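You operate a simulated robot arm through the tools that you are given. There is no shell and no other tool.

You run a simulated two-armed robot. Do the job below in one go: nothing can be reset, and whatever is moved stays where it is left.

JOB
Shut valves 5, 6 and 9, then stand the repair marker on pad 9.
Fine: the Welder glass ends dry; leave the other valves. Set down upright: red repair marker.

Only the result counts: the job must be done as asked and must still hold three seconds after the hand-in. Knocking over, shifting, dropping, spilling or breaking anything else fails it.

ROBOT AND FRAMES
Two 7-joint arms with two-finger parallel grippers on one trunk that stands fixed in place. Base frame: the origin is at the foot of the trunk, x ahead of it, y to its left, z up. Readings come in mm, rad, newtons and seconds.
The left shoulder is at [50, 158, 1183], the right one opposite. With the tool pointing down near the work surface each hand reaches from about 180 to 660 mm from the base axis, measured 20 degrees to its own side. Payload 3.91 kg a hand.
The TCP of each hand is the grasp point between the finger pads, 30 mm short of the fingertips. In the tool frame z runs along the fingers and y along their closing line. Largest opening 110 mm; finger width 20, thickness 10; the body of the gripper, 48 by 112 mm, starts 55 mm behind the TCP.
Orientation is that of the tool frame in the base frame, as a unit quaternion [x, y, z, w]. With the fingers straight down and closing along the base's y, the tool's x points along the base's -x, its y along +y and its z along -z.

CONTROLS
- The arms move only by the tool move_arm. It takes "left_steps", "right_steps" or both (then of equal length, played together; a hand with none holds still); each is text: rows parted by semicolons, each of 7 numbers parted by spaces: the shift along the base's x, y, z in mm, then the turn, a rotation vector about the base's x, y, z in rad, then the opening, from 0 (shut) to 1 (fully open). In form: x y z wx wy wz jaw; .... A call has 1 to 20 rows; each row is the pose to reach, as a shift and turn from the pose commanded when the call began. Each row takes 0.2 s and may step no farther than 50 mm and 0.15 rad from the row before; otherwise, or with a gripper value out of range, the whole call is refused. Where a pose cannot be reached the arm comes as near as it can. A force on the tool above 40 N (or 10 N above the force at the start of the call, whichever is more), or a blocked arm, ends the call early, and 0.2 s more pass. The fingers move at their own pace (about 153 mm/s each) and stop on an object; they squeeze with about 30 N. The grip force told is the motor's: it shows also when the fingers shut on nothing. Time passes only in rows, and 0.2 s behind the last, so rows that repeat a pose let the fingers close. The reply holds the time, the measured pose of the TCP, the force on the tool along the base axes, the opening and the grip force, in the units named above and with some noise, with the torque about the TCP (base axes, N m) and any sound that the robot's microphone picked up.
- Cameras (640 x 400 px; columns grow to the right, rows downward): "scene" is now at [99.1, 56.3, 1333.8]; the picture's right is [0.66, -0.75, 0.00], its down [-0.33, -0.29, -0.90] and it looks along [0.68, 0.59, -0.44] (base axes); focal length 216 px, centre (320, 200). "left" rides on the left gripper at [72, -17, -103] in its tool frame; the picture's right is [0.23, 0.97, 0.00], its down [-0.76, 0.18, -0.62] and it looks along [-0.61, 0.14, 0.78] (tool axes); focal length 222 px, centre (320, 200). "right" rides on the right gripper at [72, 17, -103] in its tool frame; the picture's right is [-0.23, 0.97, 0.00], its down [-0.76, -0.18, -0.62] and it looks along [-0.61, -0.14, 0.78] (tool axes); focal length 222 px, centre (320, 200). There is no depth. A picture from a camera that has moved, and an enlarged one, comes with that camera's place and axes in the base frame and with its lens. The place of the scene camera against the robot may be out by one fixed shift of up to 12 mm in any direction.
- snapshot(camera): a new picture of that camera. The clock stands still meanwhile.
- lift_body(by): slides the trunk up (or, below 0, down) by that many mm; the arms and the scene camera ride with it, the base frame stays. It gives what a move gives, with no picture.
- aim_head(pan, tilt): turns the head with the scene camera to pan (to the left, within 1.396 rad either way) and tilt (down, from -0.506 to 1.204), counted from straight ahead of the robot. It gives what a move gives.
- close_up(camera, box): a new picture of the part [left, top, right, bottom] of that camera's present view, enlarged. The clock stands still meanwhile.
- sign_off(): hands the job in; it is judged then, once.

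Nothing tells you positions but the pictures and the camera data. Unless the task says otherwise, let go and move clear before handing in.

The tools are called after "Request:" as a command line: name --argument value ..., lists and objects as JSON in quotes. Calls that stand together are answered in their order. move_arm: Moves the arms, as the interface text tells. Its arguments: {"type":"object","properties":{"left_steps":{"type":"string"},"right_steps":{"type":"string"}},"required":[]} The other tools are called the same way: lift_body (by) slides the trunk up or down; aim_head (pan, tilt) turns the head that bears the scene camera; snapshot (camera) takes a picture; close_up (camera, box) takes an enlarged picture of a part of a camera's view; sign_off () hands the job in.

At the start:

```text
time_s: 0.0
left_eef_pos: [261.4, 307.0, 1237.5]
left_orientation: [0.0, 1.0, 0.0, 0.0]
left_wrist_force: [0.8, -0.1, -0.9]
left_moment: [0.0, 0.0, 0.0]
left_gripper_width: 110.0
left_gripper_force: 0.0
right_eef_pos: [276.1, 41.0, 1207.1]
right_orientation: [0.001, 1.0, 0.0, 0.0]
right_wrist_force: [0.7, -0.2, -0.7]
right_moment: [-0.01, -0.01, 0.01]
right_gripper_width: 110.1
right_gripper_force: 0.0
trunk travel left (down, up): [-425.0, 57.0]
head pan, tilt: [0.723, 0.452]
```

scene: 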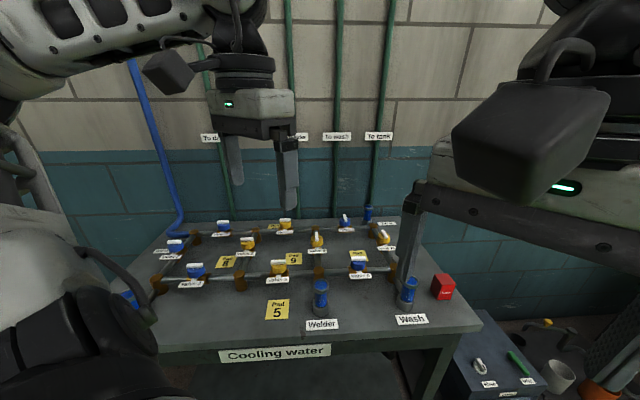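
right: 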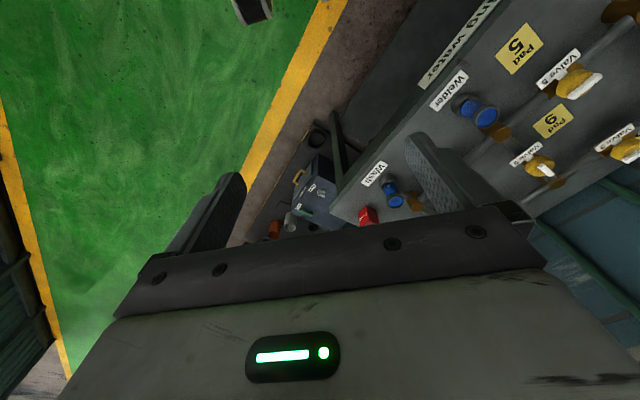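
left: 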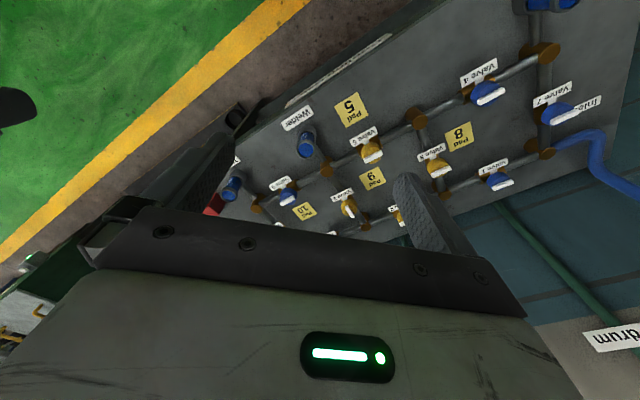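

I see a table with a pipe network, valves with blue and yellow handles, yellow pads, and a red item at the right that may be the marker. I'll take close-ups before moving anything.

Request:
close_up --camera "scene" --box '[140, 200, 300, 300]'

Request:
close_up --camera "scene" --box '[250, 200, 410, 300]'

Request:
close_up --camera "scene" --box '[380, 250, 620, 400]'

Request:
close_up --camera "left" --box '[200, 80, 440, 230]'

Request:
close_up --camera "left" --box '[400, 0, 640, 200]'

Request:
close_up --camera "right" --box '[340, 0, 640, 240]'

```text
4.00 times, centred on (220, 250) of scene
camera zoom: at [99.1, 56.3, 1333.8], right [0.66, -0.75, 0.0], down [-0.33, -0.29, -0.9], along [0.68, 0.59, -0.44], focal length 864 px, centre (720, 0)
```

zoom: 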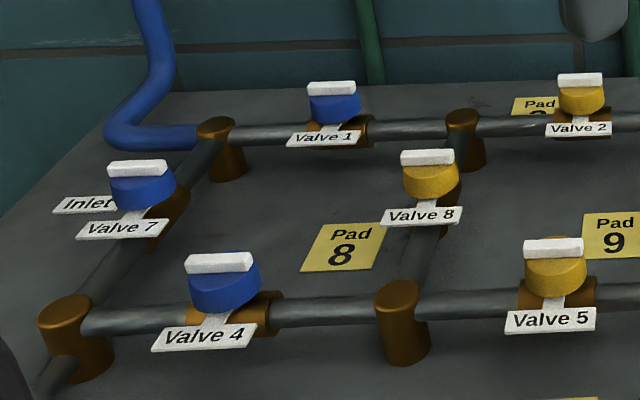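

```text
4.00 times, centred on (330, 250) of scene
camera zoom: at [99.1, 56.3, 1333.8], right [0.66, -0.75, 0.0], down [-0.33, -0.29, -0.9], along [0.68, 0.59, -0.44], focal length 864 px, centre (280, 0)
```

zoom: 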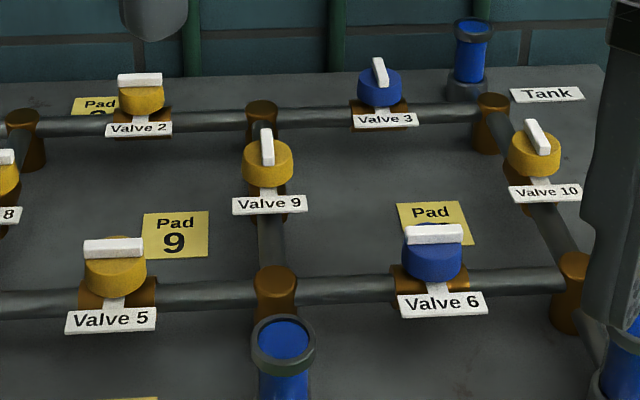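

```text
2.67 times, centred on (500, 325) of scene
camera zoom: at [99.1, 56.3, 1333.8], right [0.66, -0.75, 0.0], down [-0.33, -0.29, -0.9], along [0.68, 0.59, -0.44], focal length 576 px, centre (-160, -133)
```

zoom: 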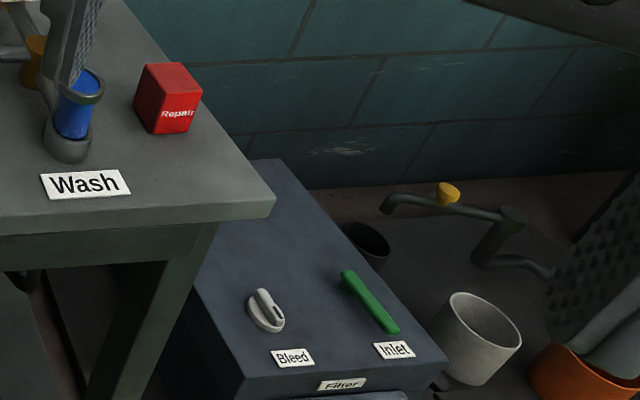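

```text
2.67 times, centred on (320, 155) of left
camera zoom: at [189.6, 290.3, 1341.0], right [-0.23, 0.97, 0.0], down [0.76, 0.18, 0.62], along [0.61, 0.14, -0.78], focal length 592 px, centre (320, 320)
```

zoom: 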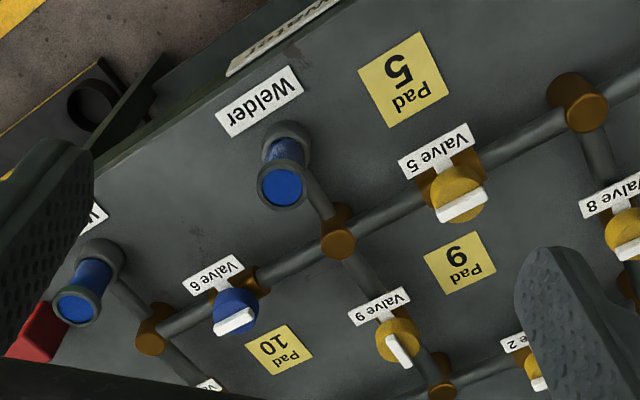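

```text
2.00 times, centred on (520, 100) of left
camera zoom: at [189.6, 290.3, 1341.0], right [-0.23, 0.97, 0.0], down [0.76, 0.18, 0.62], along [0.61, 0.14, -0.78], focal length 444 px, centre (-80, 400)
```

zoom: 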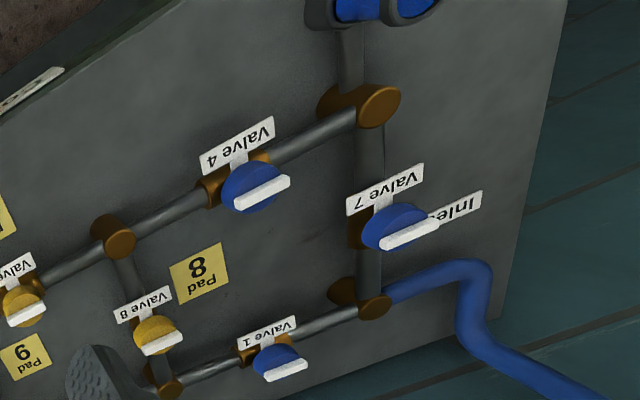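

```text
1.67 times, centred on (490, 120) of right
camera zoom: at [205.2, 57.1, 1311.5], right [0.23, 0.97, 0.0], down [0.76, -0.18, 0.62], along [0.61, -0.14, -0.78], focal length 370 px, centre (37, 333)
```

zoom: 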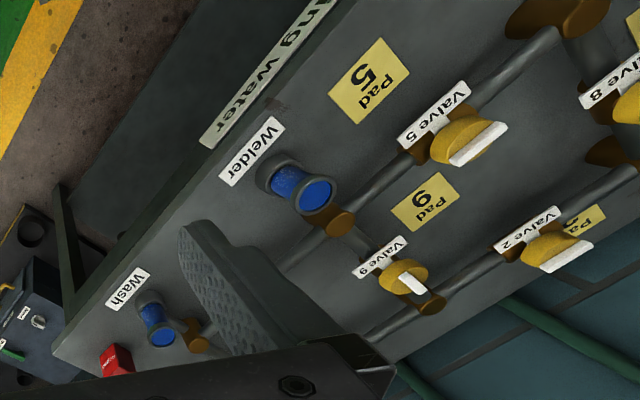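

The valves lie on a rotated table (surface z about 840, handles about 927), with pad 9 near (477, 500) and the red Repair block near (633, 83). I'll bring the left hand above the valves for a closer look.

Request:
move_arm --left_steps "20 25 -40 0 0 0 1; 40 50 -80 0 0 0 1; 55 75 -120 0 0 0 1; 69 93 -150 0 0 0 1"

Request:
snapshot --camera "left"

Request:
close_up --camera "left" --box '[140, 0, 480, 212]'

```text
refused: row 1 steps farther than a row can; nothing moved
```

```text
taken
camera left: at [189.6, 290.3, 1341.0], right [-0.23, 0.97, 0.0], down [0.76, 0.18, 0.62], along [0.61, 0.14, -0.78], focal length 222 px, centre (320, 200)
```

left: 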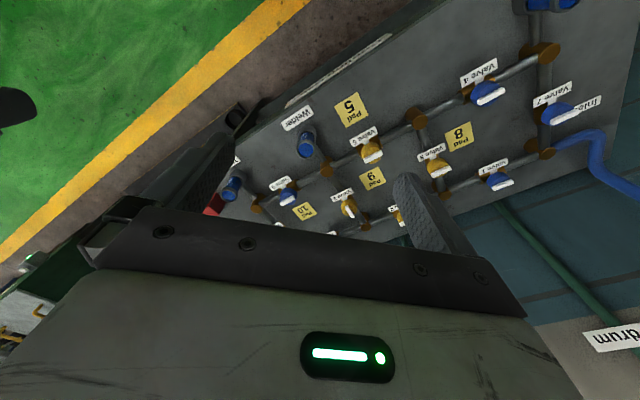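

```text
1.88 times, centred on (310, 106) of left
camera zoom: at [189.6, 290.3, 1341.0], right [-0.23, 0.97, 0.0], down [0.76, 0.18, 0.62], along [0.61, 0.14, -0.78], focal length 418 px, centre (339, 377)
```

zoom: 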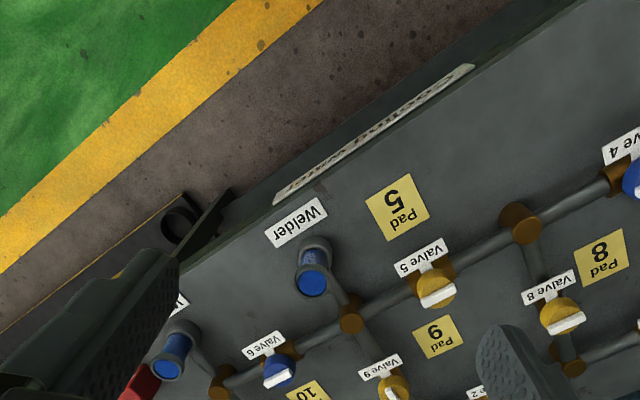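

The first step was just too long, so nothing moved. I'll repeat the approach in smaller steps.

Request:
move_arm --left_steps "14 18 -30 0 0 0 1; 28 36 -60 0 0 0 1; 41 54 -90 0 0 0 1; 55 72 -120 0 0 0 1; 69 90 -150 0 0 0 1; 69 90 -150 0 0 0 1"

Request:
snapshot --camera "left"

Request:
close_up --camera "left" --box '[140, 0, 480, 212]'

Request:
snapshot --camera "scene"

```text
time_s: 1.4
left_eef_pos: [332.1, 399.0, 1088.9]
left_orientation: [0.002, 1.0, -0.001, 0.001]
left_wrist_force: [1.4, 0.0, 0.0]
left_moment: [-0.03, 0.03, -0.01]
left_gripper_width: 110.1
left_gripper_force: 0.1
right_eef_pos: [275.3, 41.8, 1208.3]
right_orientation: [0.001, 1.0, 0.0, 0.0]
right_wrist_force: [-0.3, 0.6, 1.3]
right_moment: [-0.01, 0.0, 0.0]
right_gripper_width: 109.8
right_gripper_force: 0.1
trunk travel left (down, up): [-425.0, 57.0]
head pan, tilt: [0.723, 0.452]
```

```text
taken
camera left: at [260.7, 382.7, 1192.7], right [-0.23, 0.97, 0.0], down [0.76, 0.18, 0.62], along [0.61, 0.14, -0.78], focal length 222 px, centre (320, 200)
```

left: 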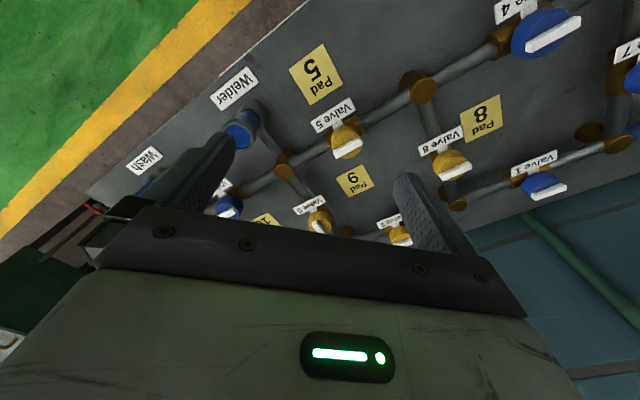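

```text
1.88 times, centred on (310, 106) of left
camera zoom: at [260.7, 382.7, 1192.7], right [-0.23, 0.97, 0.0], down [0.76, 0.18, 0.62], along [0.61, 0.14, -0.78], focal length 418 px, centre (339, 377)
```

zoom: 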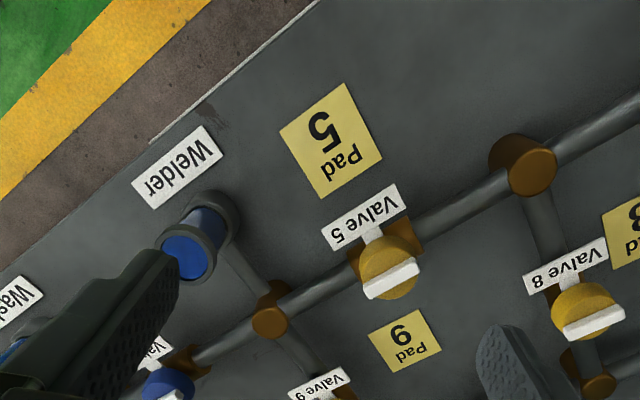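

```text
taken
camera scene: at [99.0, 56.2, 1333.8], right [0.66, -0.75, 0.0], down [-0.33, -0.29, -0.9], along [0.68, 0.59, -0.44], focal length 216 px, centre (320, 200)
```

scene: 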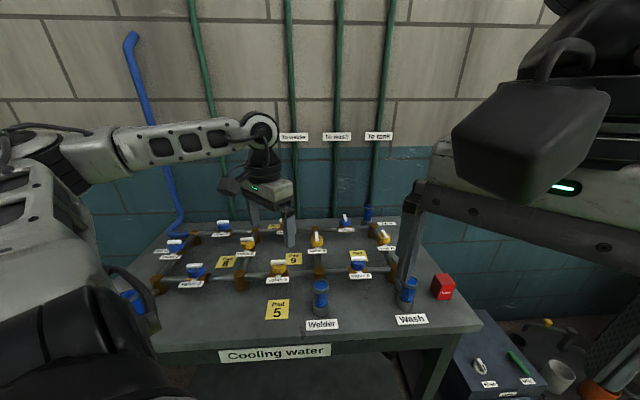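

The wrist views agree that valve 5's bar is at about (378, 446, 927), lying along the pipe, so it is open. I'll hover over it with the hand turned 45° and test the turning range in the air.

Request:
move_arm --left_steps "8 8 -16 0 0 -0.131 1; 16 16 -32 0 0 -0.262 1; 23 24 -48 0 0 -0.393 1; 31 32 -64 0 0 -0.524 1; 38 40 -80 0 0 -0.655 1; 46 47 -95 0 0 -0.785 1; 46 47 -95 0 0 -0.785 1"

Request:
snapshot --camera "left"

Request:
close_up --camera "scene" --box '[220, 180, 380, 280]'

```text
time_s: 3.0
left_eef_pos: [329.8, 293.1, 1041.4]
left_orientation: [0.38, 0.925, 0.001, 0.0]
left_wrist_force: [-0.5, 0.6, -0.4]
left_moment: [-0.03, -0.03, 0.02]
left_gripper_width: 110.1
left_gripper_force: 0.1
left hand out of reach, approached as far as the arm can: row 3, 4, 5, 6, 7
right_eef_pos: [274.8, 44.2, 1208.4]
right_orientation: [0.0, 1.0, -0.001, 0.001]
right_wrist_force: [-0.4, 0.3, -1.1]
right_moment: [-0.04, -0.03, -0.04]
right_gripper_width: 110.1
right_gripper_force: 0.0
trunk travel left (down, up): [-425.0, 57.0]
head pan, tilt: [0.723, 0.452]
```

```text
taken
camera left: at [266.3, 330.7, 1144.2], right [0.52, 0.85, 0.0], down [0.66, -0.41, 0.62], along [0.53, -0.33, -0.78], focal length 222 px, centre (320, 200)
```

left: 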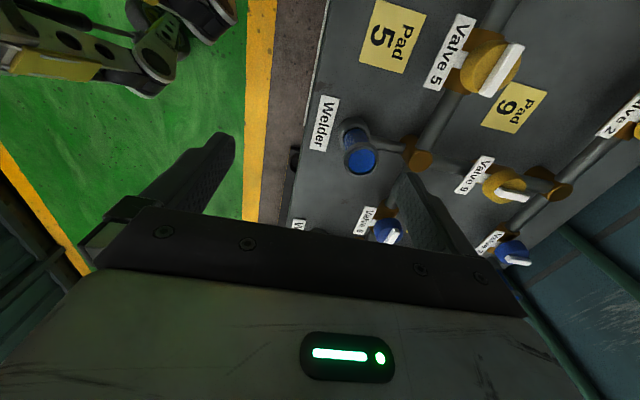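

```text
4.00 times, centred on (300, 230) of scene
camera zoom: at [97.8, 58.4, 1333.7], right [0.66, -0.75, 0.0], down [-0.33, -0.29, -0.9], along [0.68, 0.59, -0.44], focal length 864 px, centre (400, 80)
```

zoom: 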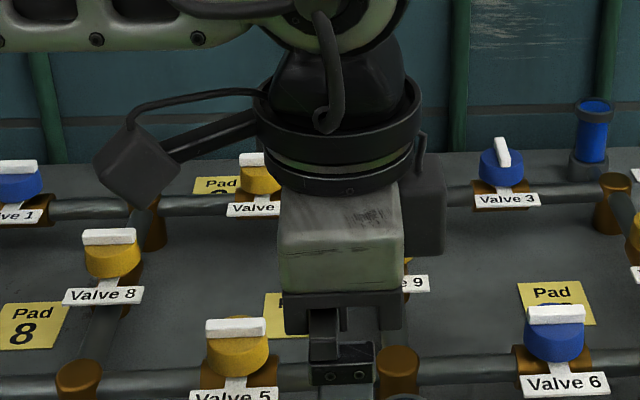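

The hand came up short: at yaw -45° the left arm hits a limit and backed off. I'll turn back the other way and see how the commanded pose is tracked.

Request:
move_arm --left_steps "0 0 30 0 0 0.13 1; 0 0 30 0 0 0.26 1"

```text
time_s: 3.6
left_eef_pos: [329.3, 287.1, 1062.3]
left_orientation: [0.258, 0.966, 0.0, 0.0]
left_wrist_force: [-0.8, -0.6, 0.3]
left_moment: [0.0, -0.04, 0.02]
left_gripper_width: 109.9
left_gripper_force: 0.1
right_eef_pos: [276.7, 41.5, 1207.3]
right_orientation: [-0.001, 1.0, 0.0, 0.0]
right_wrist_force: [-0.2, 0.3, -0.7]
right_moment: [0.02, 0.0, -0.01]
right_gripper_width: 110.2
right_gripper_force: 0.1
trunk travel left (down, up): [-425.0, 57.0]
head pan, tilt: [0.723, 0.452]
```

The command restarts from the pose actually reached. Next I'll swing to positive yaw at a safe height.

Request:
move_arm --left_steps "0 5 10 0 0 0.131 1; 0 10 20 0 0 0.262 1; 2 20 20 0 0 0.393 1; 4 30 20 0 0 0.524 1; 6 45 20 0 0 0.655 1; 8 60 20 0 0 0.786 1; 10 75 20 0 0 0.917 1; 10 90 20 0 0 1.048 1; 10 105 20 0 0 1.179 1; 10 115 20 0 0 1.309 1; 10 115 20 0 0 1.309 1"

```text
time_s: 6.0
left_eef_pos: [337.9, 400.8, 1077.3]
left_orientation: [-0.383, 0.924, 0.0, 0.0]
left_wrist_force: [-0.9, -0.1, 0.1]
left_moment: [0.0, -0.02, -0.03]
left_gripper_width: 110.2
left_gripper_force: 0.0
right_eef_pos: [276.5, 41.6, 1207.5]
right_orientation: [0.0, 1.0, -0.001, 0.0]
right_wrist_force: [-0.7, -0.2, -0.2]
right_moment: [0.0, 0.02, 0.0]
right_gripper_width: 110.0
right_gripper_force: 0.1
trunk travel left (down, up): [-425.0, 57.0]
head pan, tilt: [0.723, 0.452]
```

Yaw +45° was easy to reach. I'll test further, toward +135°, over valve 5 at a safe height.

Request:
move_arm --left_steps "4 4 0 0 0 0.131 1; 8 8 0 0 0 0.262 1; 12 12 0 0 0 0.393 1; 16 16 0 0 0 0.524 1; 20 20 0 0 0 0.655 1; 24 24 0 0 0 0.786 1; 28 28 0 0 0 0.917 1; 32 32 0 0 0 1.048 1; 36 36 0 0 0 1.179 1; 40 40 0 0 0 1.309 1; 40 44 0 0 0 1.44 1; 40 45 0 0 0 1.571 1; 40 45 0 0 0 1.571 1"

Request:
snapshot --camera "left"

Request:
snapshot --camera "scene"

```text
time_s: 8.8
left_eef_pos: [377.3, 446.5, 1077.3]
left_orientation: [0.924, -0.383, 0.0, -0.001]
left_wrist_force: [0.7, 0.0, 0.0]
left_moment: [0.03, 0.0, 0.03]
left_gripper_width: 109.9
left_gripper_force: 0.2
right_eef_pos: [275.2, 41.3, 1207.9]
right_orientation: [-0.001, 1.0, 0.0, 0.0]
right_wrist_force: [0.2, 0.9, -0.9]
right_moment: [0.0, -0.04, 0.04]
right_gripper_width: 110.0
right_gripper_force: 0.0
trunk travel left (down, up): [-425.0, 57.0]
head pan, tilt: [0.723, 0.452]
```

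```text
taken
camera left: at [441.3, 406.8, 1181.7], right [-0.53, -0.85, 0.0], down [-0.66, 0.41, 0.62], along [-0.53, 0.33, -0.78], focal length 222 px, centre (320, 200)
```

left: 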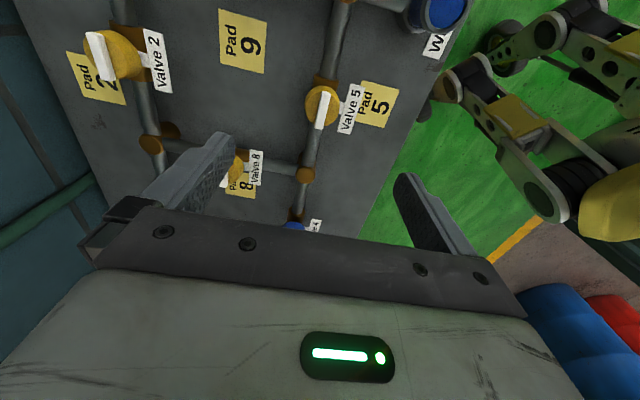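

```text
taken
camera scene: at [99.1, 56.3, 1333.8], right [0.66, -0.75, 0.0], down [-0.33, -0.29, -0.9], along [0.68, 0.59, -0.44], focal length 216 px, centre (320, 200)
```

scene: 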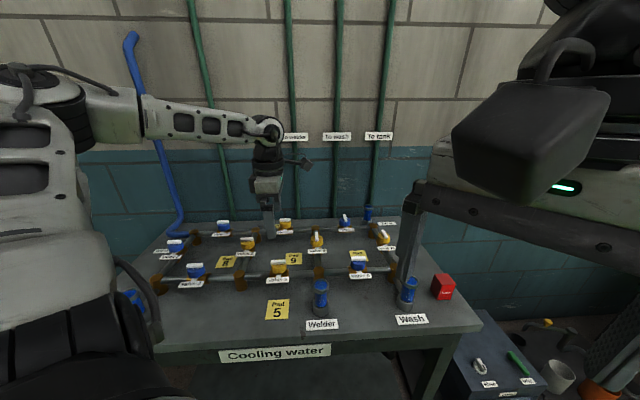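

Yaw +135° works over valve 5. I'll zoom in to refine its bar and knob position.

Request:
close_up --camera "left" --box '[272, 75, 368, 135]'

Request:
close_up --camera "scene" --box '[256, 250, 320, 290]'

```text
6.67 times, centred on (320, 105) of left
camera zoom: at [441.3, 406.8, 1181.7], right [-0.53, -0.85, 0.0], down [-0.66, 0.41, 0.62], along [-0.53, 0.33, -0.78], focal length 1481 px, centre (320, 833)
```

zoom: 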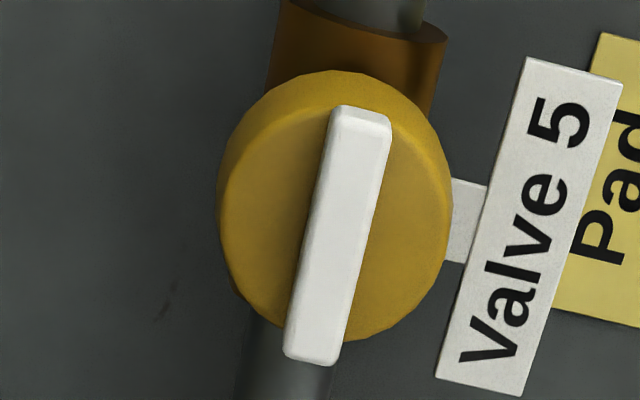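

```text
10.00 times, centred on (288, 270) of scene
camera zoom: at [99.1, 56.3, 1333.8], right [0.66, -0.75, 0.0], down [-0.33, -0.29, -0.9], along [0.68, 0.59, -0.44], focal length 2159 px, centre (640, -500)
```

zoom: 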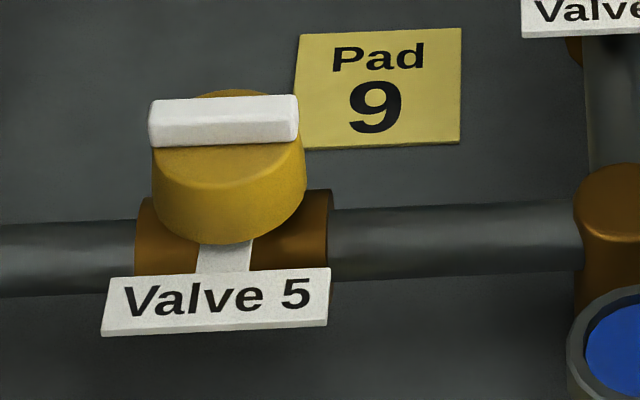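

Valve 5's bar is about 41×9×13 mm, with its top centre at about (375.5, 444.5, 931). I'll lower to just above it and check alignment.

Request:
move_arm --left_steps "-1 -1 -35 0 0 0 0.5; -2 -1 -70 0 0 0 0.5; -2.5 -1.5 -103 0 0 0 0.5; -2.5 -1.5 -103 0 0 0 0.5"

Request:
snapshot --camera "left"

Request:
close_up --camera "scene" --box '[240, 200, 336, 290]'

```text
time_s: 9.8
left_eef_pos: [377.3, 442.5, 976.4]
left_orientation: [0.923, -0.384, 0.001, -0.001]
left_wrist_force: [0.0, -0.1, -0.7]
left_moment: [0.02, -0.02, 0.01]
left_gripper_width: 55.1
left_gripper_force: 0.0
right_eef_pos: [276.8, 40.7, 1207.9]
right_orientation: [0.0, 1.0, 0.0, 0.0]
right_wrist_force: [-0.4, -0.1, 0.1]
right_moment: [0.01, -0.01, 0.01]
right_gripper_width: 110.2
right_gripper_force: 0.1
trunk travel left (down, up): [-425.0, 57.0]
head pan, tilt: [0.723, 0.452]
```

```text
taken
camera left: at [440.7, 403.5, 1080.5], right [-0.53, -0.85, 0.0], down [-0.66, 0.41, 0.62], along [-0.53, 0.33, -0.78], focal length 222 px, centre (320, 200)
```

left: 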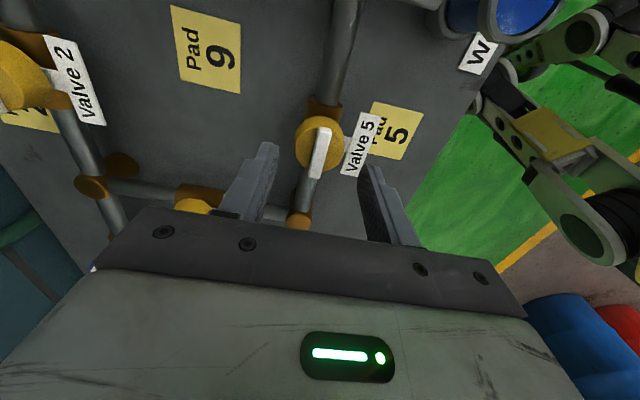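

```text
4.44 times, centred on (288, 245) of scene
camera zoom: at [99.0, 56.2, 1333.8], right [0.66, -0.75, 0.0], down [-0.33, -0.29, -0.9], along [0.68, 0.59, -0.44], focal length 960 px, centre (462, 0)
```

zoom: 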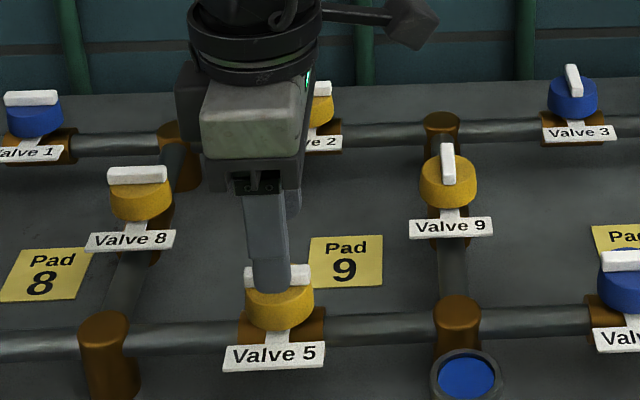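

The fingers straddle the bar well. I'll lower the last 28 mm and close.

Request:
move_arm --left_steps "0 0.5 -15 0 0 0 0.5; 0 0.5 -24 0 0 0 0.5; 0 0.5 -28 0 0 0 0.5; 0 0.5 -28 0 0 0 0.3; 0 0.5 -28 0 0 0 0; 0 0.5 -28 0 0 0 0; 0 0.5 -28 0 0 0 0"

Request:
snapshot --camera "left"

Request:
close_up --camera "scene" --box '[256, 230, 320, 290]'

```text
time_s: 11.4
left_eef_pos: [377.0, 444.9, 946.4]
left_orientation: [0.924, -0.384, 0.0, 0.0]
left_wrist_force: [-6.7, -11.3, -5.0]
left_moment: [-0.55, 0.06, 0.0]
left_gripper_width: 39.1
left_gripper_force: 44.7
right_eef_pos: [275.8, 39.7, 1207.6]
right_orientation: [0.0, 1.0, 0.001, 0.001]
right_wrist_force: [0.0, -0.2, 0.1]
right_moment: [-0.01, -0.02, 0.03]
right_gripper_width: 109.9
right_gripper_force: 0.0
trunk travel left (down, up): [-425.0, 57.0]
head pan, tilt: [0.723, 0.452]
```

```text
taken
camera left: at [439.8, 404.9, 1050.8], right [-0.53, -0.85, 0.0], down [-0.66, 0.41, 0.62], along [-0.53, 0.33, -0.78], focal length 222 px, centre (320, 200)
```

left: 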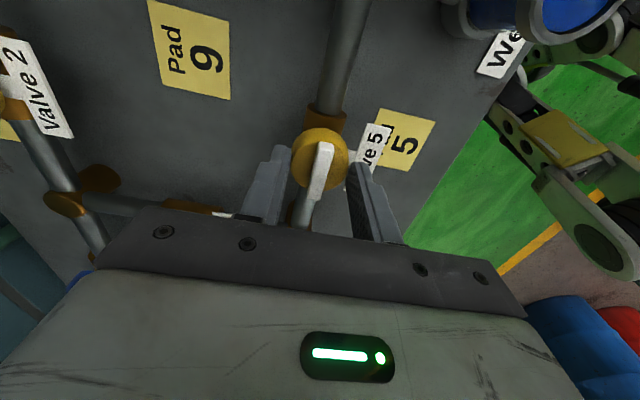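

```text
6.67 times, centred on (288, 260) of scene
camera zoom: at [98.6, 55.5, 1333.8], right [0.66, -0.75, 0.0], down [-0.33, -0.29, -0.9], along [0.68, 0.59, -0.44], focal length 1440 px, centre (533, -200)
```

zoom: 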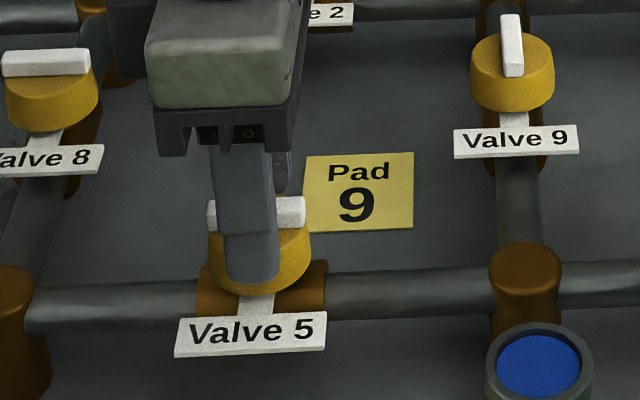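

The fingertips were slightly low and closed on the 39 mm knob, not the bar. I'll open, rise 5 mm, shift slightly and close on the bar.

Request:
move_arm --left_steps "0 0 0 0 0 0 0.5; 0 0 0 0 0 0 0.5; -1 -1.5 5 0 0 0 0.5; -1 -1.5 5 0 0 0 0.5; -1 -1.5 5 0 0 0 0.2; -1 -1.5 5 0 0 0 0; -1 -1.5 5 0 0 0 0; -1 -1.5 5 0 0 0 0"

Request:
close_up --camera "left" --box '[240, 100, 400, 220]'

Request:
close_up --camera "scene" --box '[256, 230, 320, 290]'

```text
time_s: 13.2
left_eef_pos: [375.5, 444.5, 952.6]
left_orientation: [0.924, -0.383, 0.001, -0.001]
left_wrist_force: [0.3, 0.8, 1.2]
left_moment: [0.07, 0.09, 0.01]
left_gripper_width: 9.5
left_gripper_force: 45.1
right_eef_pos: [276.3, 41.1, 1207.6]
right_orientation: [0.0, 1.0, 0.0, 0.0]
right_wrist_force: [-0.3, -0.1, -0.3]
right_moment: [0.02, -0.02, 0.0]
right_gripper_width: 110.2
right_gripper_force: 0.1
trunk travel left (down, up): [-425.0, 57.0]
head pan, tilt: [0.723, 0.452]
```

```text
3.33 times, centred on (320, 160) of left
camera zoom: at [439.1, 405.0, 1056.1], right [-0.53, -0.85, 0.0], down [-0.66, 0.41, 0.62], along [-0.53, 0.33, -0.78], focal length 740 px, centre (320, 333)
```

zoom: 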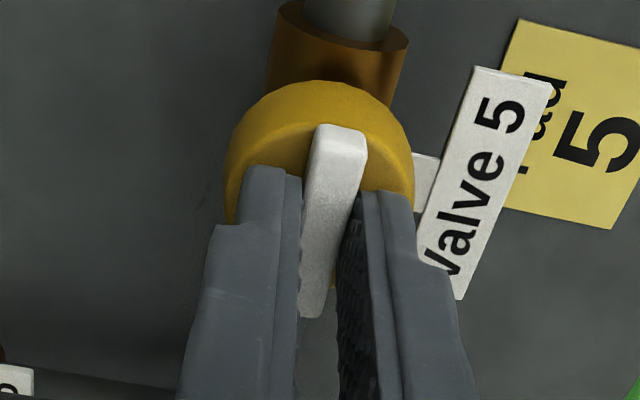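

```text
6.67 times, centred on (288, 260) of scene
camera zoom: at [99.0, 56.3, 1333.8], right [0.66, -0.75, 0.0], down [-0.33, -0.29, -0.9], along [0.68, 0.59, -0.44], focal length 1440 px, centre (533, -200)
```

zoom: 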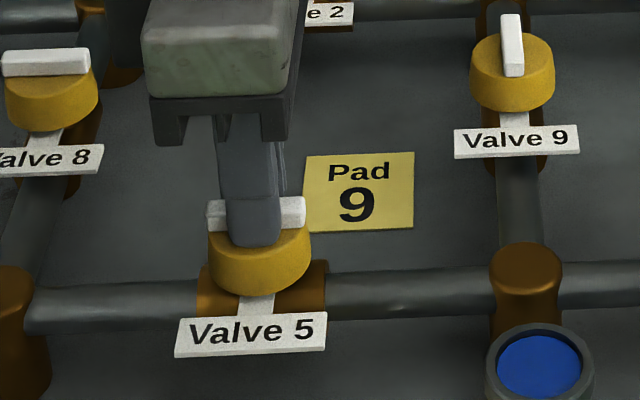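

The bar is gripped at 9.5 mm width. I'll try a small clockwise turn and watch the torque.

Request:
move_arm --left_steps "0 0 0 0 0 -0.1 0; 0 0 0 0 0 -0.2 0; 0 0 0 0 0 -0.3 0"

Request:
close_up --camera "scene" --box '[256, 230, 320, 290]'

```text
time_s: 14.0
left_eef_pos: [374.7, 444.6, 953.5]
left_orientation: [0.855, -0.518, 0.001, -0.002]
left_wrist_force: [2.3, 3.5, 4.4]
left_moment: [0.47, 0.19, -0.02]
left_gripper_width: 9.9
left_gripper_force: 45.1
right_eef_pos: [276.1, 41.8, 1208.5]
right_orientation: [0.0, 1.0, 0.0, 0.0]
right_wrist_force: [-0.1, -0.3, -0.1]
right_moment: [0.0, 0.02, -0.02]
right_gripper_width: 109.9
right_gripper_force: 0.0
trunk travel left (down, up): [-425.0, 57.0]
head pan, tilt: [0.723, 0.452]
```

```text
6.67 times, centred on (288, 260) of scene
camera zoom: at [99.0, 56.2, 1333.8], right [0.66, -0.75, 0.0], down [-0.33, -0.29, -0.9], along [0.68, 0.59, -0.44], focal length 1440 px, centre (533, -200)
```

zoom: 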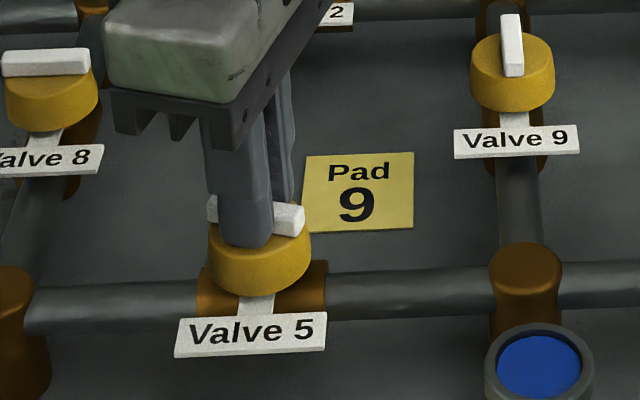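

The bar follows clockwise with almost no torque. I'll continue to about 90°.

Request:
move_arm --left_steps "0 0 0 0 0 -0.13 0; 0 0 0 0 0 -0.26 0; 0 0 0 0 0 -0.39 0; 0 0 0 0 0 -0.52 0; 0 0 0 0 0 -0.65 0; 0 0 0 0 0 -0.78 0; 0 0 0 0 0 -0.9 0"

Request:
close_up --camera "scene" --box '[256, 230, 320, 290]'

Request:
close_up --camera "left" --box '[200, 70, 440, 220]'

```text
time_s: 15.6
left_eef_pos: [374.0, 444.0, 952.3]
left_orientation: [-0.544, 0.839, -0.001, 0.001]
left_wrist_force: [4.1, 12.0, 8.1]
left_moment: [1.02, -0.41, 0.01]
left_gripper_width: 9.9
left_gripper_force: 45.0
right_eef_pos: [276.6, 41.5, 1207.5]
right_orientation: [-0.001, 1.0, 0.0, 0.0]
right_wrist_force: [-0.2, 0.0, -0.2]
right_moment: [0.01, 0.03, -0.02]
right_gripper_width: 110.0
right_gripper_force: 0.1
trunk travel left (down, up): [-425.0, 57.0]
head pan, tilt: [0.723, 0.452]
```

```text
6.67 times, centred on (288, 260) of scene
camera zoom: at [98.9, 56.9, 1333.7], right [0.66, -0.75, 0.0], down [-0.33, -0.29, -0.9], along [0.68, 0.59, -0.44], focal length 1440 px, centre (533, -200)
```

zoom: 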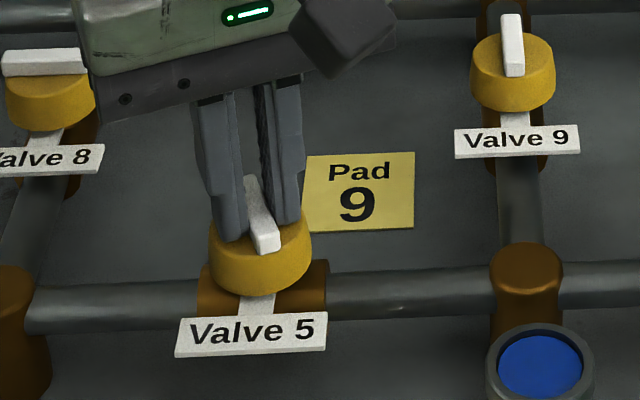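

```text
2.67 times, centred on (320, 145) of left
camera zoom: at [360.3, 371.1, 1055.9], right [-0.98, 0.19, 0.0], down [0.15, 0.77, 0.62], along [0.12, 0.61, -0.78], focal length 592 px, centre (320, 347)
```

zoom: 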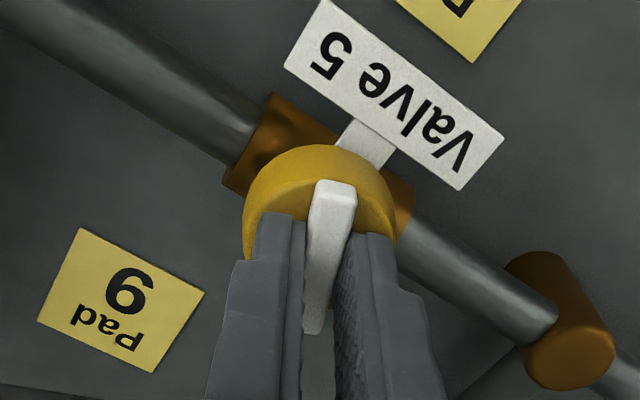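

It's about 69° round now. I'll relieve the side force slightly and finish to 90°.

Request:
move_arm --left_steps "0.5 1.5 0.5 0 0 0 0; 0.5 1.5 0.5 0 0 -0.13 0; 0.5 1.5 0.5 0 0 -0.26 0; 0.5 1.5 0.5 0 0 -0.39 0; 0.5 1.5 0.5 0 0 -0.39 0"

Request:
close_up --camera "scene" --box '[256, 230, 320, 290]'

Request:
close_up --camera "left" --box '[200, 70, 440, 220]'

```text
time_s: 16.8
left_eef_pos: [375.3, 444.4, 951.5]
left_orientation: [-0.373, 0.928, -0.001, -0.001]
left_wrist_force: [0.0, -0.7, -3.5]
left_moment: [-0.14, 0.04, 0.99]
left_gripper_width: 9.9
left_gripper_force: 45.3
right_eef_pos: [276.2, 41.1, 1207.0]
right_orientation: [0.0, 1.0, 0.0, 0.001]
right_wrist_force: [-0.3, 0.4, -0.2]
right_moment: [-0.01, -0.02, 0.0]
right_gripper_width: 109.9
right_gripper_force: 0.1
trunk travel left (down, up): [-425.0, 57.0]
head pan, tilt: [0.723, 0.452]
```

```text
6.67 times, centred on (288, 260) of scene
camera zoom: at [99.3, 56.4, 1333.7], right [0.66, -0.75, 0.0], down [-0.33, -0.29, -0.9], along [0.68, 0.59, -0.44], focal length 1440 px, centre (533, -200)
```

zoom: 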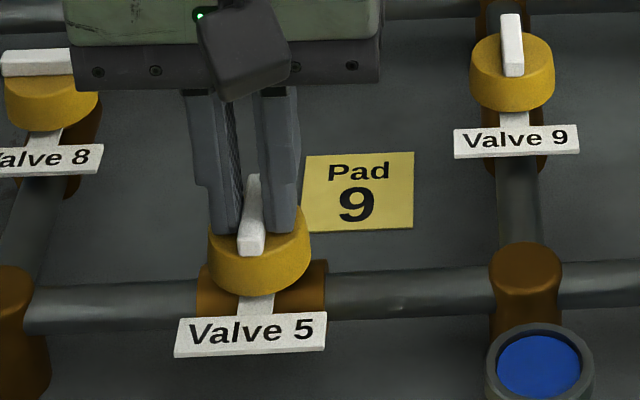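

```text
2.67 times, centred on (320, 145) of left
camera zoom: at [334.0, 382.6, 1056.3], right [-0.84, 0.54, 0.0], down [0.43, 0.66, 0.62], along [0.34, 0.52, -0.78], focal length 592 px, centre (320, 347)
```

zoom: 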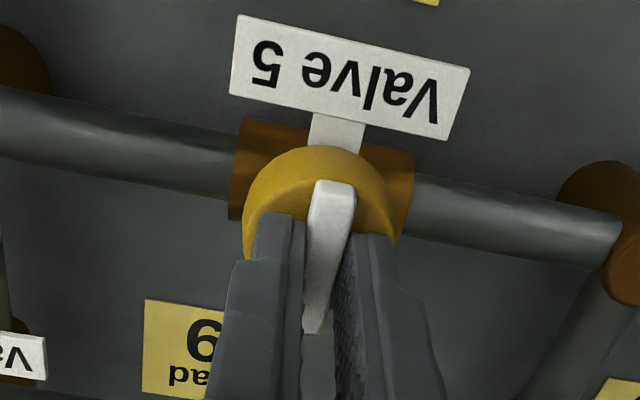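

Torque rose to about 1 N·m at 90°, so valve 5 has reached its closed stop. I'll release and lift, then check.

Request:
move_arm --left_steps "0 0 0 0 0 0.02 0.3; 0 0 0 0 0 0.02 0.5; 0 0 20 0 0 0.02 0.5; 0 0 60 0 0 0.02 0.5; 0 0 95 0 0 0.02 0.5; 0 0 95 0 0 0.02 0.5"

Request:
close_up --camera "scene" --box '[240, 220, 336, 310]'

Request:
snapshot --camera "left"

```text
time_s: 18.2
left_eef_pos: [377.5, 443.0, 1045.6]
left_orientation: [-0.382, 0.924, 0.0, 0.001]
left_wrist_force: [-0.3, 0.7, 0.8]
left_moment: [0.01, -0.02, 0.02]
left_gripper_width: 55.1
left_gripper_force: 0.1
right_eef_pos: [275.5, 40.7, 1207.9]
right_orientation: [0.0, 1.0, 0.0, 0.0]
right_wrist_force: [-1.0, -0.4, 0.3]
right_moment: [0.0, 0.0, 0.01]
right_gripper_width: 109.9
right_gripper_force: 0.2
trunk travel left (down, up): [-425.0, 57.0]
head pan, tilt: [0.723, 0.452]
```

```text
4.44 times, centred on (288, 265) of scene
camera zoom: at [99.1, 56.4, 1333.8], right [0.66, -0.75, 0.0], down [-0.33, -0.29, -0.9], along [0.68, 0.59, -0.44], focal length 960 px, centre (462, -89)
```

zoom: 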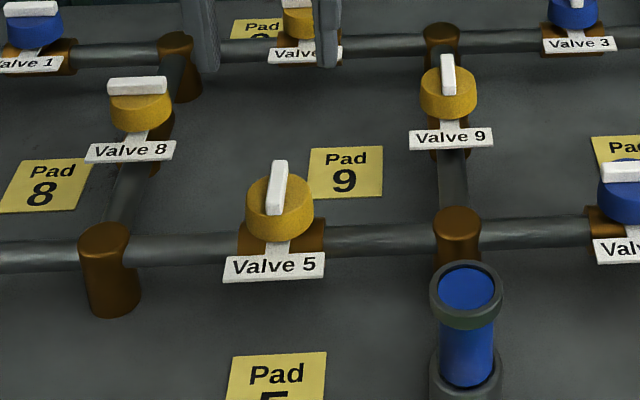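

```text
taken
camera left: at [338.3, 381.0, 1149.1], right [-0.85, 0.53, 0.0], down [0.41, 0.66, 0.62], along [0.33, 0.53, -0.78], focal length 222 px, centre (320, 200)
```

left: 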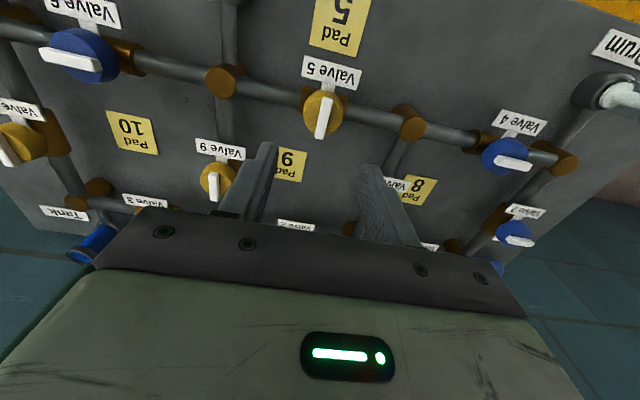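

Valve 5 is across its pipe and shut. Next I'll move over valve 6 near (531, 290) while turning back to yaw 135°.

Request:
move_arm --left_steps "10 -10 0 0 0 0.131 0.5; 25 -25 0 0 0 0.262 0.5; 40 -40 0 0 0 0.393 0.5; 55 -55 0 0 0 0.524 0.5; 70 -70 0 0 0 0.655 0.5; 85 -85 0 0 0 0.786 0.5; 100 -100 0 0 0 0.917 0.5; 115 -115 0 0 0 1.048 0.5; 125 -125 0 0 0 1.179 0.5; 135 -135 0 0 0 1.309 0.5; 145 -145 0 0 0 1.44 0.5; 152 -152 0 0 0 1.571 0.5; 152 -152 0 0 0 1.571 0.5"

Request:
snapshot --camera "left"

Request:
snapshot --camera "scene"

```text
time_s: 21.0
left_eef_pos: [526.5, 293.5, 1047.2]
left_orientation: [0.925, -0.381, -0.001, -0.001]
left_wrist_force: [-0.4, 0.7, -0.1]
left_moment: [-0.04, -0.02, 0.0]
left_gripper_width: 55.0
left_gripper_force: 0.0
right_eef_pos: [276.5, 40.2, 1208.4]
right_orientation: [0.0, 1.0, 0.0, 0.001]
right_wrist_force: [0.2, 0.0, -0.3]
right_moment: [0.0, 0.01, 0.03]
right_gripper_width: 110.0
right_gripper_force: 0.0
trunk travel left (down, up): [-425.0, 57.0]
head pan, tilt: [0.723, 0.452]
```

```text
taken
camera left: at [590.0, 254.0, 1150.5], right [-0.53, -0.85, 0.0], down [-0.66, 0.41, 0.62], along [-0.53, 0.33, -0.78], focal length 222 px, centre (320, 200)
```

left: 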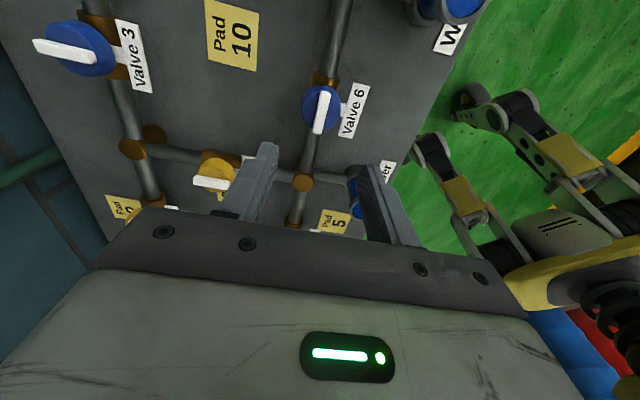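

```text
taken
camera scene: at [99.0, 56.3, 1333.8], right [0.66, -0.75, 0.0], down [-0.33, -0.29, -0.9], along [0.68, 0.59, -0.44], focal length 216 px, centre (320, 200)
```

scene: 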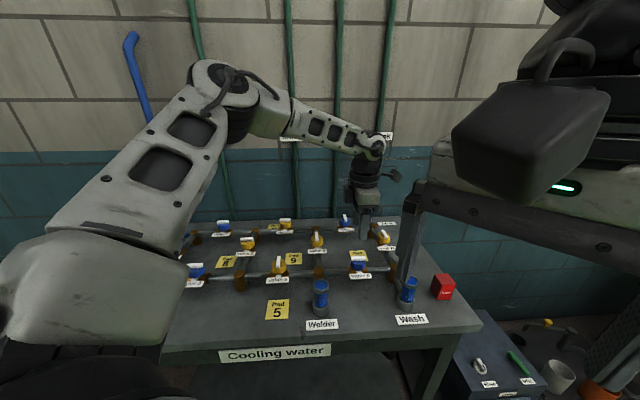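

Request:
close_up --camera "left" --box '[272, 80, 368, 140]'

```text
6.67 times, centred on (320, 110) of left
camera zoom: at [590.0, 254.0, 1150.5], right [-0.53, -0.85, 0.0], down [-0.66, 0.41, 0.62], along [-0.53, 0.33, -0.78], focal length 1481 px, centre (320, 800)
```

zoom: 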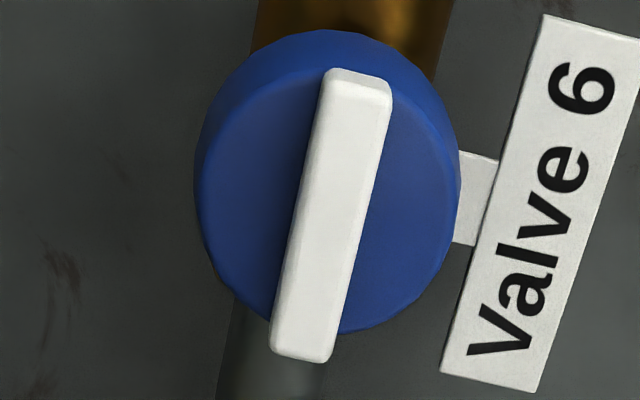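

Valve 6's bar centre is at about (531, 288.5), with its top at about 931. I'll descend and grip it.

Request:
move_arm --left_steps "2 -2 -30 0 0 0 0.5; 4.5 -4.6 -65 0 0 0 0.5; 4.5 -4.6 -88 0 0 0 0.5; 4.5 -4.6 -95 0 0 0 0.5; 4.5 -4.6 -95 0 0 0 0.3; 4.5 -4.6 -95 0 0 0 0; 4.5 -4.6 -95 0 0 0 0; 4.5 -4.6 -95 0 0 0 0"

Request:
close_up --camera "left" --box '[240, 100, 400, 220]'

Request:
close_up --camera "scene" --box '[320, 220, 416, 310]'

```text
time_s: 22.8
left_eef_pos: [532.7, 287.6, 952.8]
left_orientation: [0.923, -0.384, 0.0, 0.0]
left_wrist_force: [-1.0, -1.4, -1.5]
left_moment: [-0.41, -0.34, 0.01]
left_gripper_width: 9.8
left_gripper_force: 44.9
right_eef_pos: [275.5, 41.0, 1207.0]
right_orientation: [0.0, 1.0, 0.0, 0.0]
right_wrist_force: [-0.5, 0.3, 0.7]
right_moment: [-0.03, 0.01, 0.03]
right_gripper_width: 110.1
right_gripper_force: 0.1
trunk travel left (down, up): [-425.0, 57.0]
head pan, tilt: [0.723, 0.452]
```

```text
3.33 times, centred on (320, 160) of left
camera zoom: at [596.3, 248.1, 1056.1], right [-0.53, -0.85, 0.0], down [-0.66, 0.41, 0.62], along [-0.53, 0.33, -0.78], focal length 740 px, centre (320, 333)
```

zoom: 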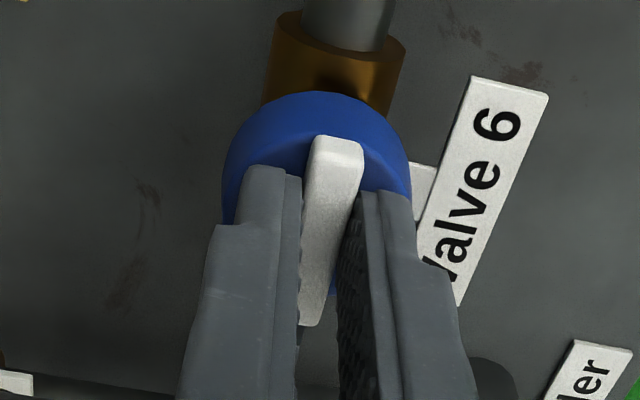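

```text
4.44 times, centred on (368, 265) of scene
camera zoom: at [99.0, 56.2, 1333.8], right [0.66, -0.75, 0.0], down [-0.33, -0.29, -0.9], along [0.68, 0.59, -0.44], focal length 960 px, centre (107, -89)
```

zoom: 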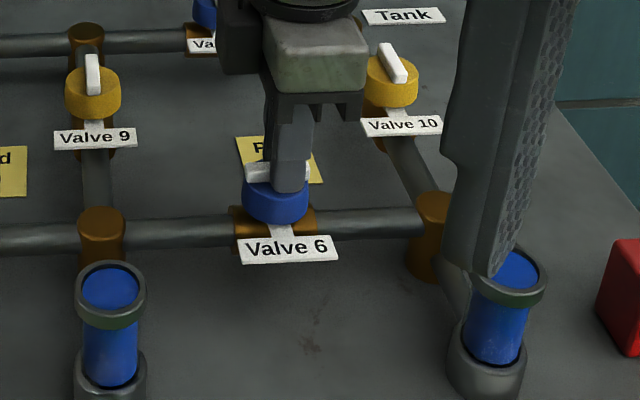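

Gripped at 9.8 mm. I'll test a small clockwise turn first.

Request:
move_arm --left_steps "-1 1 0 0 0 -0.1 0; -1 1 0 0 0 -0.2 0; -1 1 0 0 0 -0.3 0"

Request:
close_up --camera "scene" --box '[320, 220, 416, 310]'

```text
time_s: 23.6
left_eef_pos: [532.5, 286.8, 951.9]
left_orientation: [0.856, -0.518, 0.001, -0.001]
left_wrist_force: [7.4, -16.9, -1.7]
left_moment: [-0.16, -0.05, -0.03]
left_gripper_width: 9.9
left_gripper_force: 44.4
right_eef_pos: [277.1, 40.2, 1207.4]
right_orientation: [0.0, 1.0, 0.001, -0.001]
right_wrist_force: [-0.6, -0.3, 0.0]
right_moment: [0.01, 0.0, -0.02]
right_gripper_width: 110.1
right_gripper_force: 0.1
trunk travel left (down, up): [-425.0, 57.0]
head pan, tilt: [0.723, 0.452]
```

```text
4.44 times, centred on (368, 265) of scene
camera zoom: at [100.1, 54.6, 1333.8], right [0.66, -0.75, 0.0], down [-0.33, -0.29, -0.9], along [0.67, 0.6, -0.44], focal length 960 px, centre (107, -89)
```

zoom: 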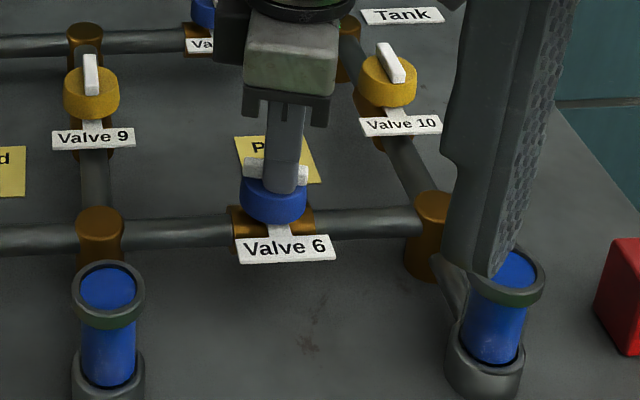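

It turns freely, though my small shift loaded the grip sideways. I'll undo the shift and continue.

Request:
move_arm --left_steps "0.6 -1.4 0 0 0 -0.13 0; 0.6 -1.4 0 0 0 -0.26 0; 0.6 -1.4 0 0 0 -0.39 0; 0.6 -1.4 0 0 0 -0.52 0"

```text
time_s: 24.6
left_eef_pos: [530.0, 287.0, 951.5]
left_orientation: [-0.693, 0.721, 0.0, -0.001]
left_wrist_force: [1.5, -15.6, -0.8]
left_moment: [-1.17, -0.03, 0.0]
left_gripper_width: 9.7
left_gripper_force: 44.7
right_eef_pos: [277.1, 40.3, 1208.8]
right_orientation: [0.0, 1.0, 0.001, 0.0]
right_wrist_force: [-0.3, -0.4, 0.1]
right_moment: [0.02, 0.02, 0.0]
right_gripper_width: 110.1
right_gripper_force: 0.0
trunk travel left (down, up): [-425.0, 57.0]
head pan, tilt: [0.723, 0.452]
```

Request:
move_arm --left_steps "0.3 -1 0 0 0 0 0; 0.5 -2 0 0 0 -0.13 0; 0.5 -2 0 0 0 -0.26 0; 0.5 -2 0 0 0 -0.39 0"

```text
time_s: 25.6
left_eef_pos: [528.9, 286.5, 952.5]
left_orientation: [-0.541, 0.841, 0.001, 0.001]
left_wrist_force: [-11.0, -2.6, 2.7]
left_moment: [-0.8, 0.71, 0.07]
left_gripper_width: 9.6
left_gripper_force: 44.8
right_eef_pos: [275.9, 40.4, 1207.5]
right_orientation: [0.0, 1.0, 0.0, 0.001]
right_wrist_force: [0.2, 0.3, 0.3]
right_moment: [-0.01, 0.0, -0.01]
right_gripper_width: 110.0
right_gripper_force: 0.1
trunk travel left (down, up): [-425.0, 57.0]
head pan, tilt: [0.723, 0.452]
```

Request:
move_arm --left_steps "-1 -0.5 0 0 0 -0.05 0; -1.5 -0.5 0 0 0 -0.15 0; -1.5 -0.5 0 0 0 -0.25 0; -1.5 -0.5 0 0 0 -0.36 0; -1.5 -0.5 0 0 0 -0.39 0"

Request:
close_up --camera "scene" --box '[320, 220, 416, 310]'

Request:
close_up --camera "left" --box '[200, 70, 440, 220]'

```text
time_s: 26.8
left_eef_pos: [527.5, 286.7, 952.3]
left_orientation: [-0.37, 0.929, 0.0, 0.001]
left_wrist_force: [-15.2, 9.0, -0.6]
left_moment: [0.53, -0.32, 1.06]
left_gripper_width: 10.2
left_gripper_force: 45.0
right_eef_pos: [275.1, 42.0, 1208.9]
right_orientation: [0.001, 1.0, -0.001, 0.001]
right_wrist_force: [0.2, 0.0, -0.2]
right_moment: [-0.01, 0.0, 0.0]
right_gripper_width: 109.9
right_gripper_force: 0.1
trunk travel left (down, up): [-425.0, 57.0]
head pan, tilt: [0.723, 0.452]
```

```text
4.44 times, centred on (368, 265) of scene
camera zoom: at [97.4, 57.2, 1333.9], right [0.66, -0.75, 0.0], down [-0.33, -0.29, -0.9], along [0.68, 0.59, -0.44], focal length 960 px, centre (107, -89)
```

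zoom: 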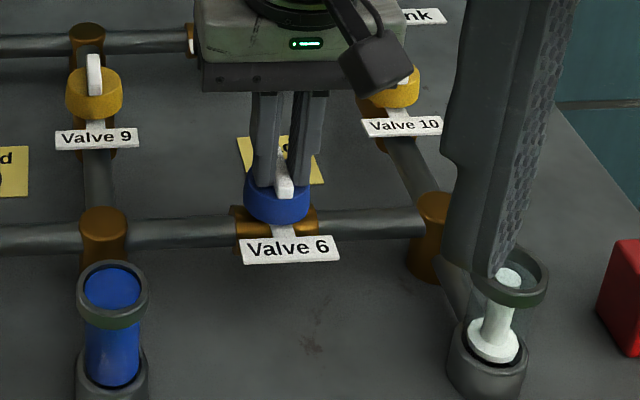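

```text
2.67 times, centred on (320, 145) of left
camera zoom: at [487.4, 225.2, 1056.0], right [-0.83, 0.55, 0.0], down [0.43, 0.65, 0.62], along [0.34, 0.52, -0.78], focal length 592 px, centre (320, 347)
```

zoom: 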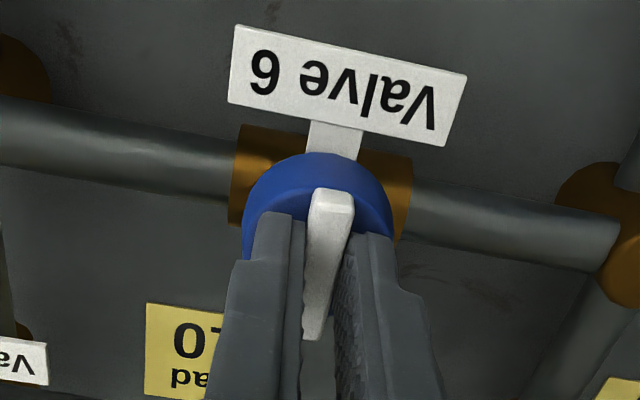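

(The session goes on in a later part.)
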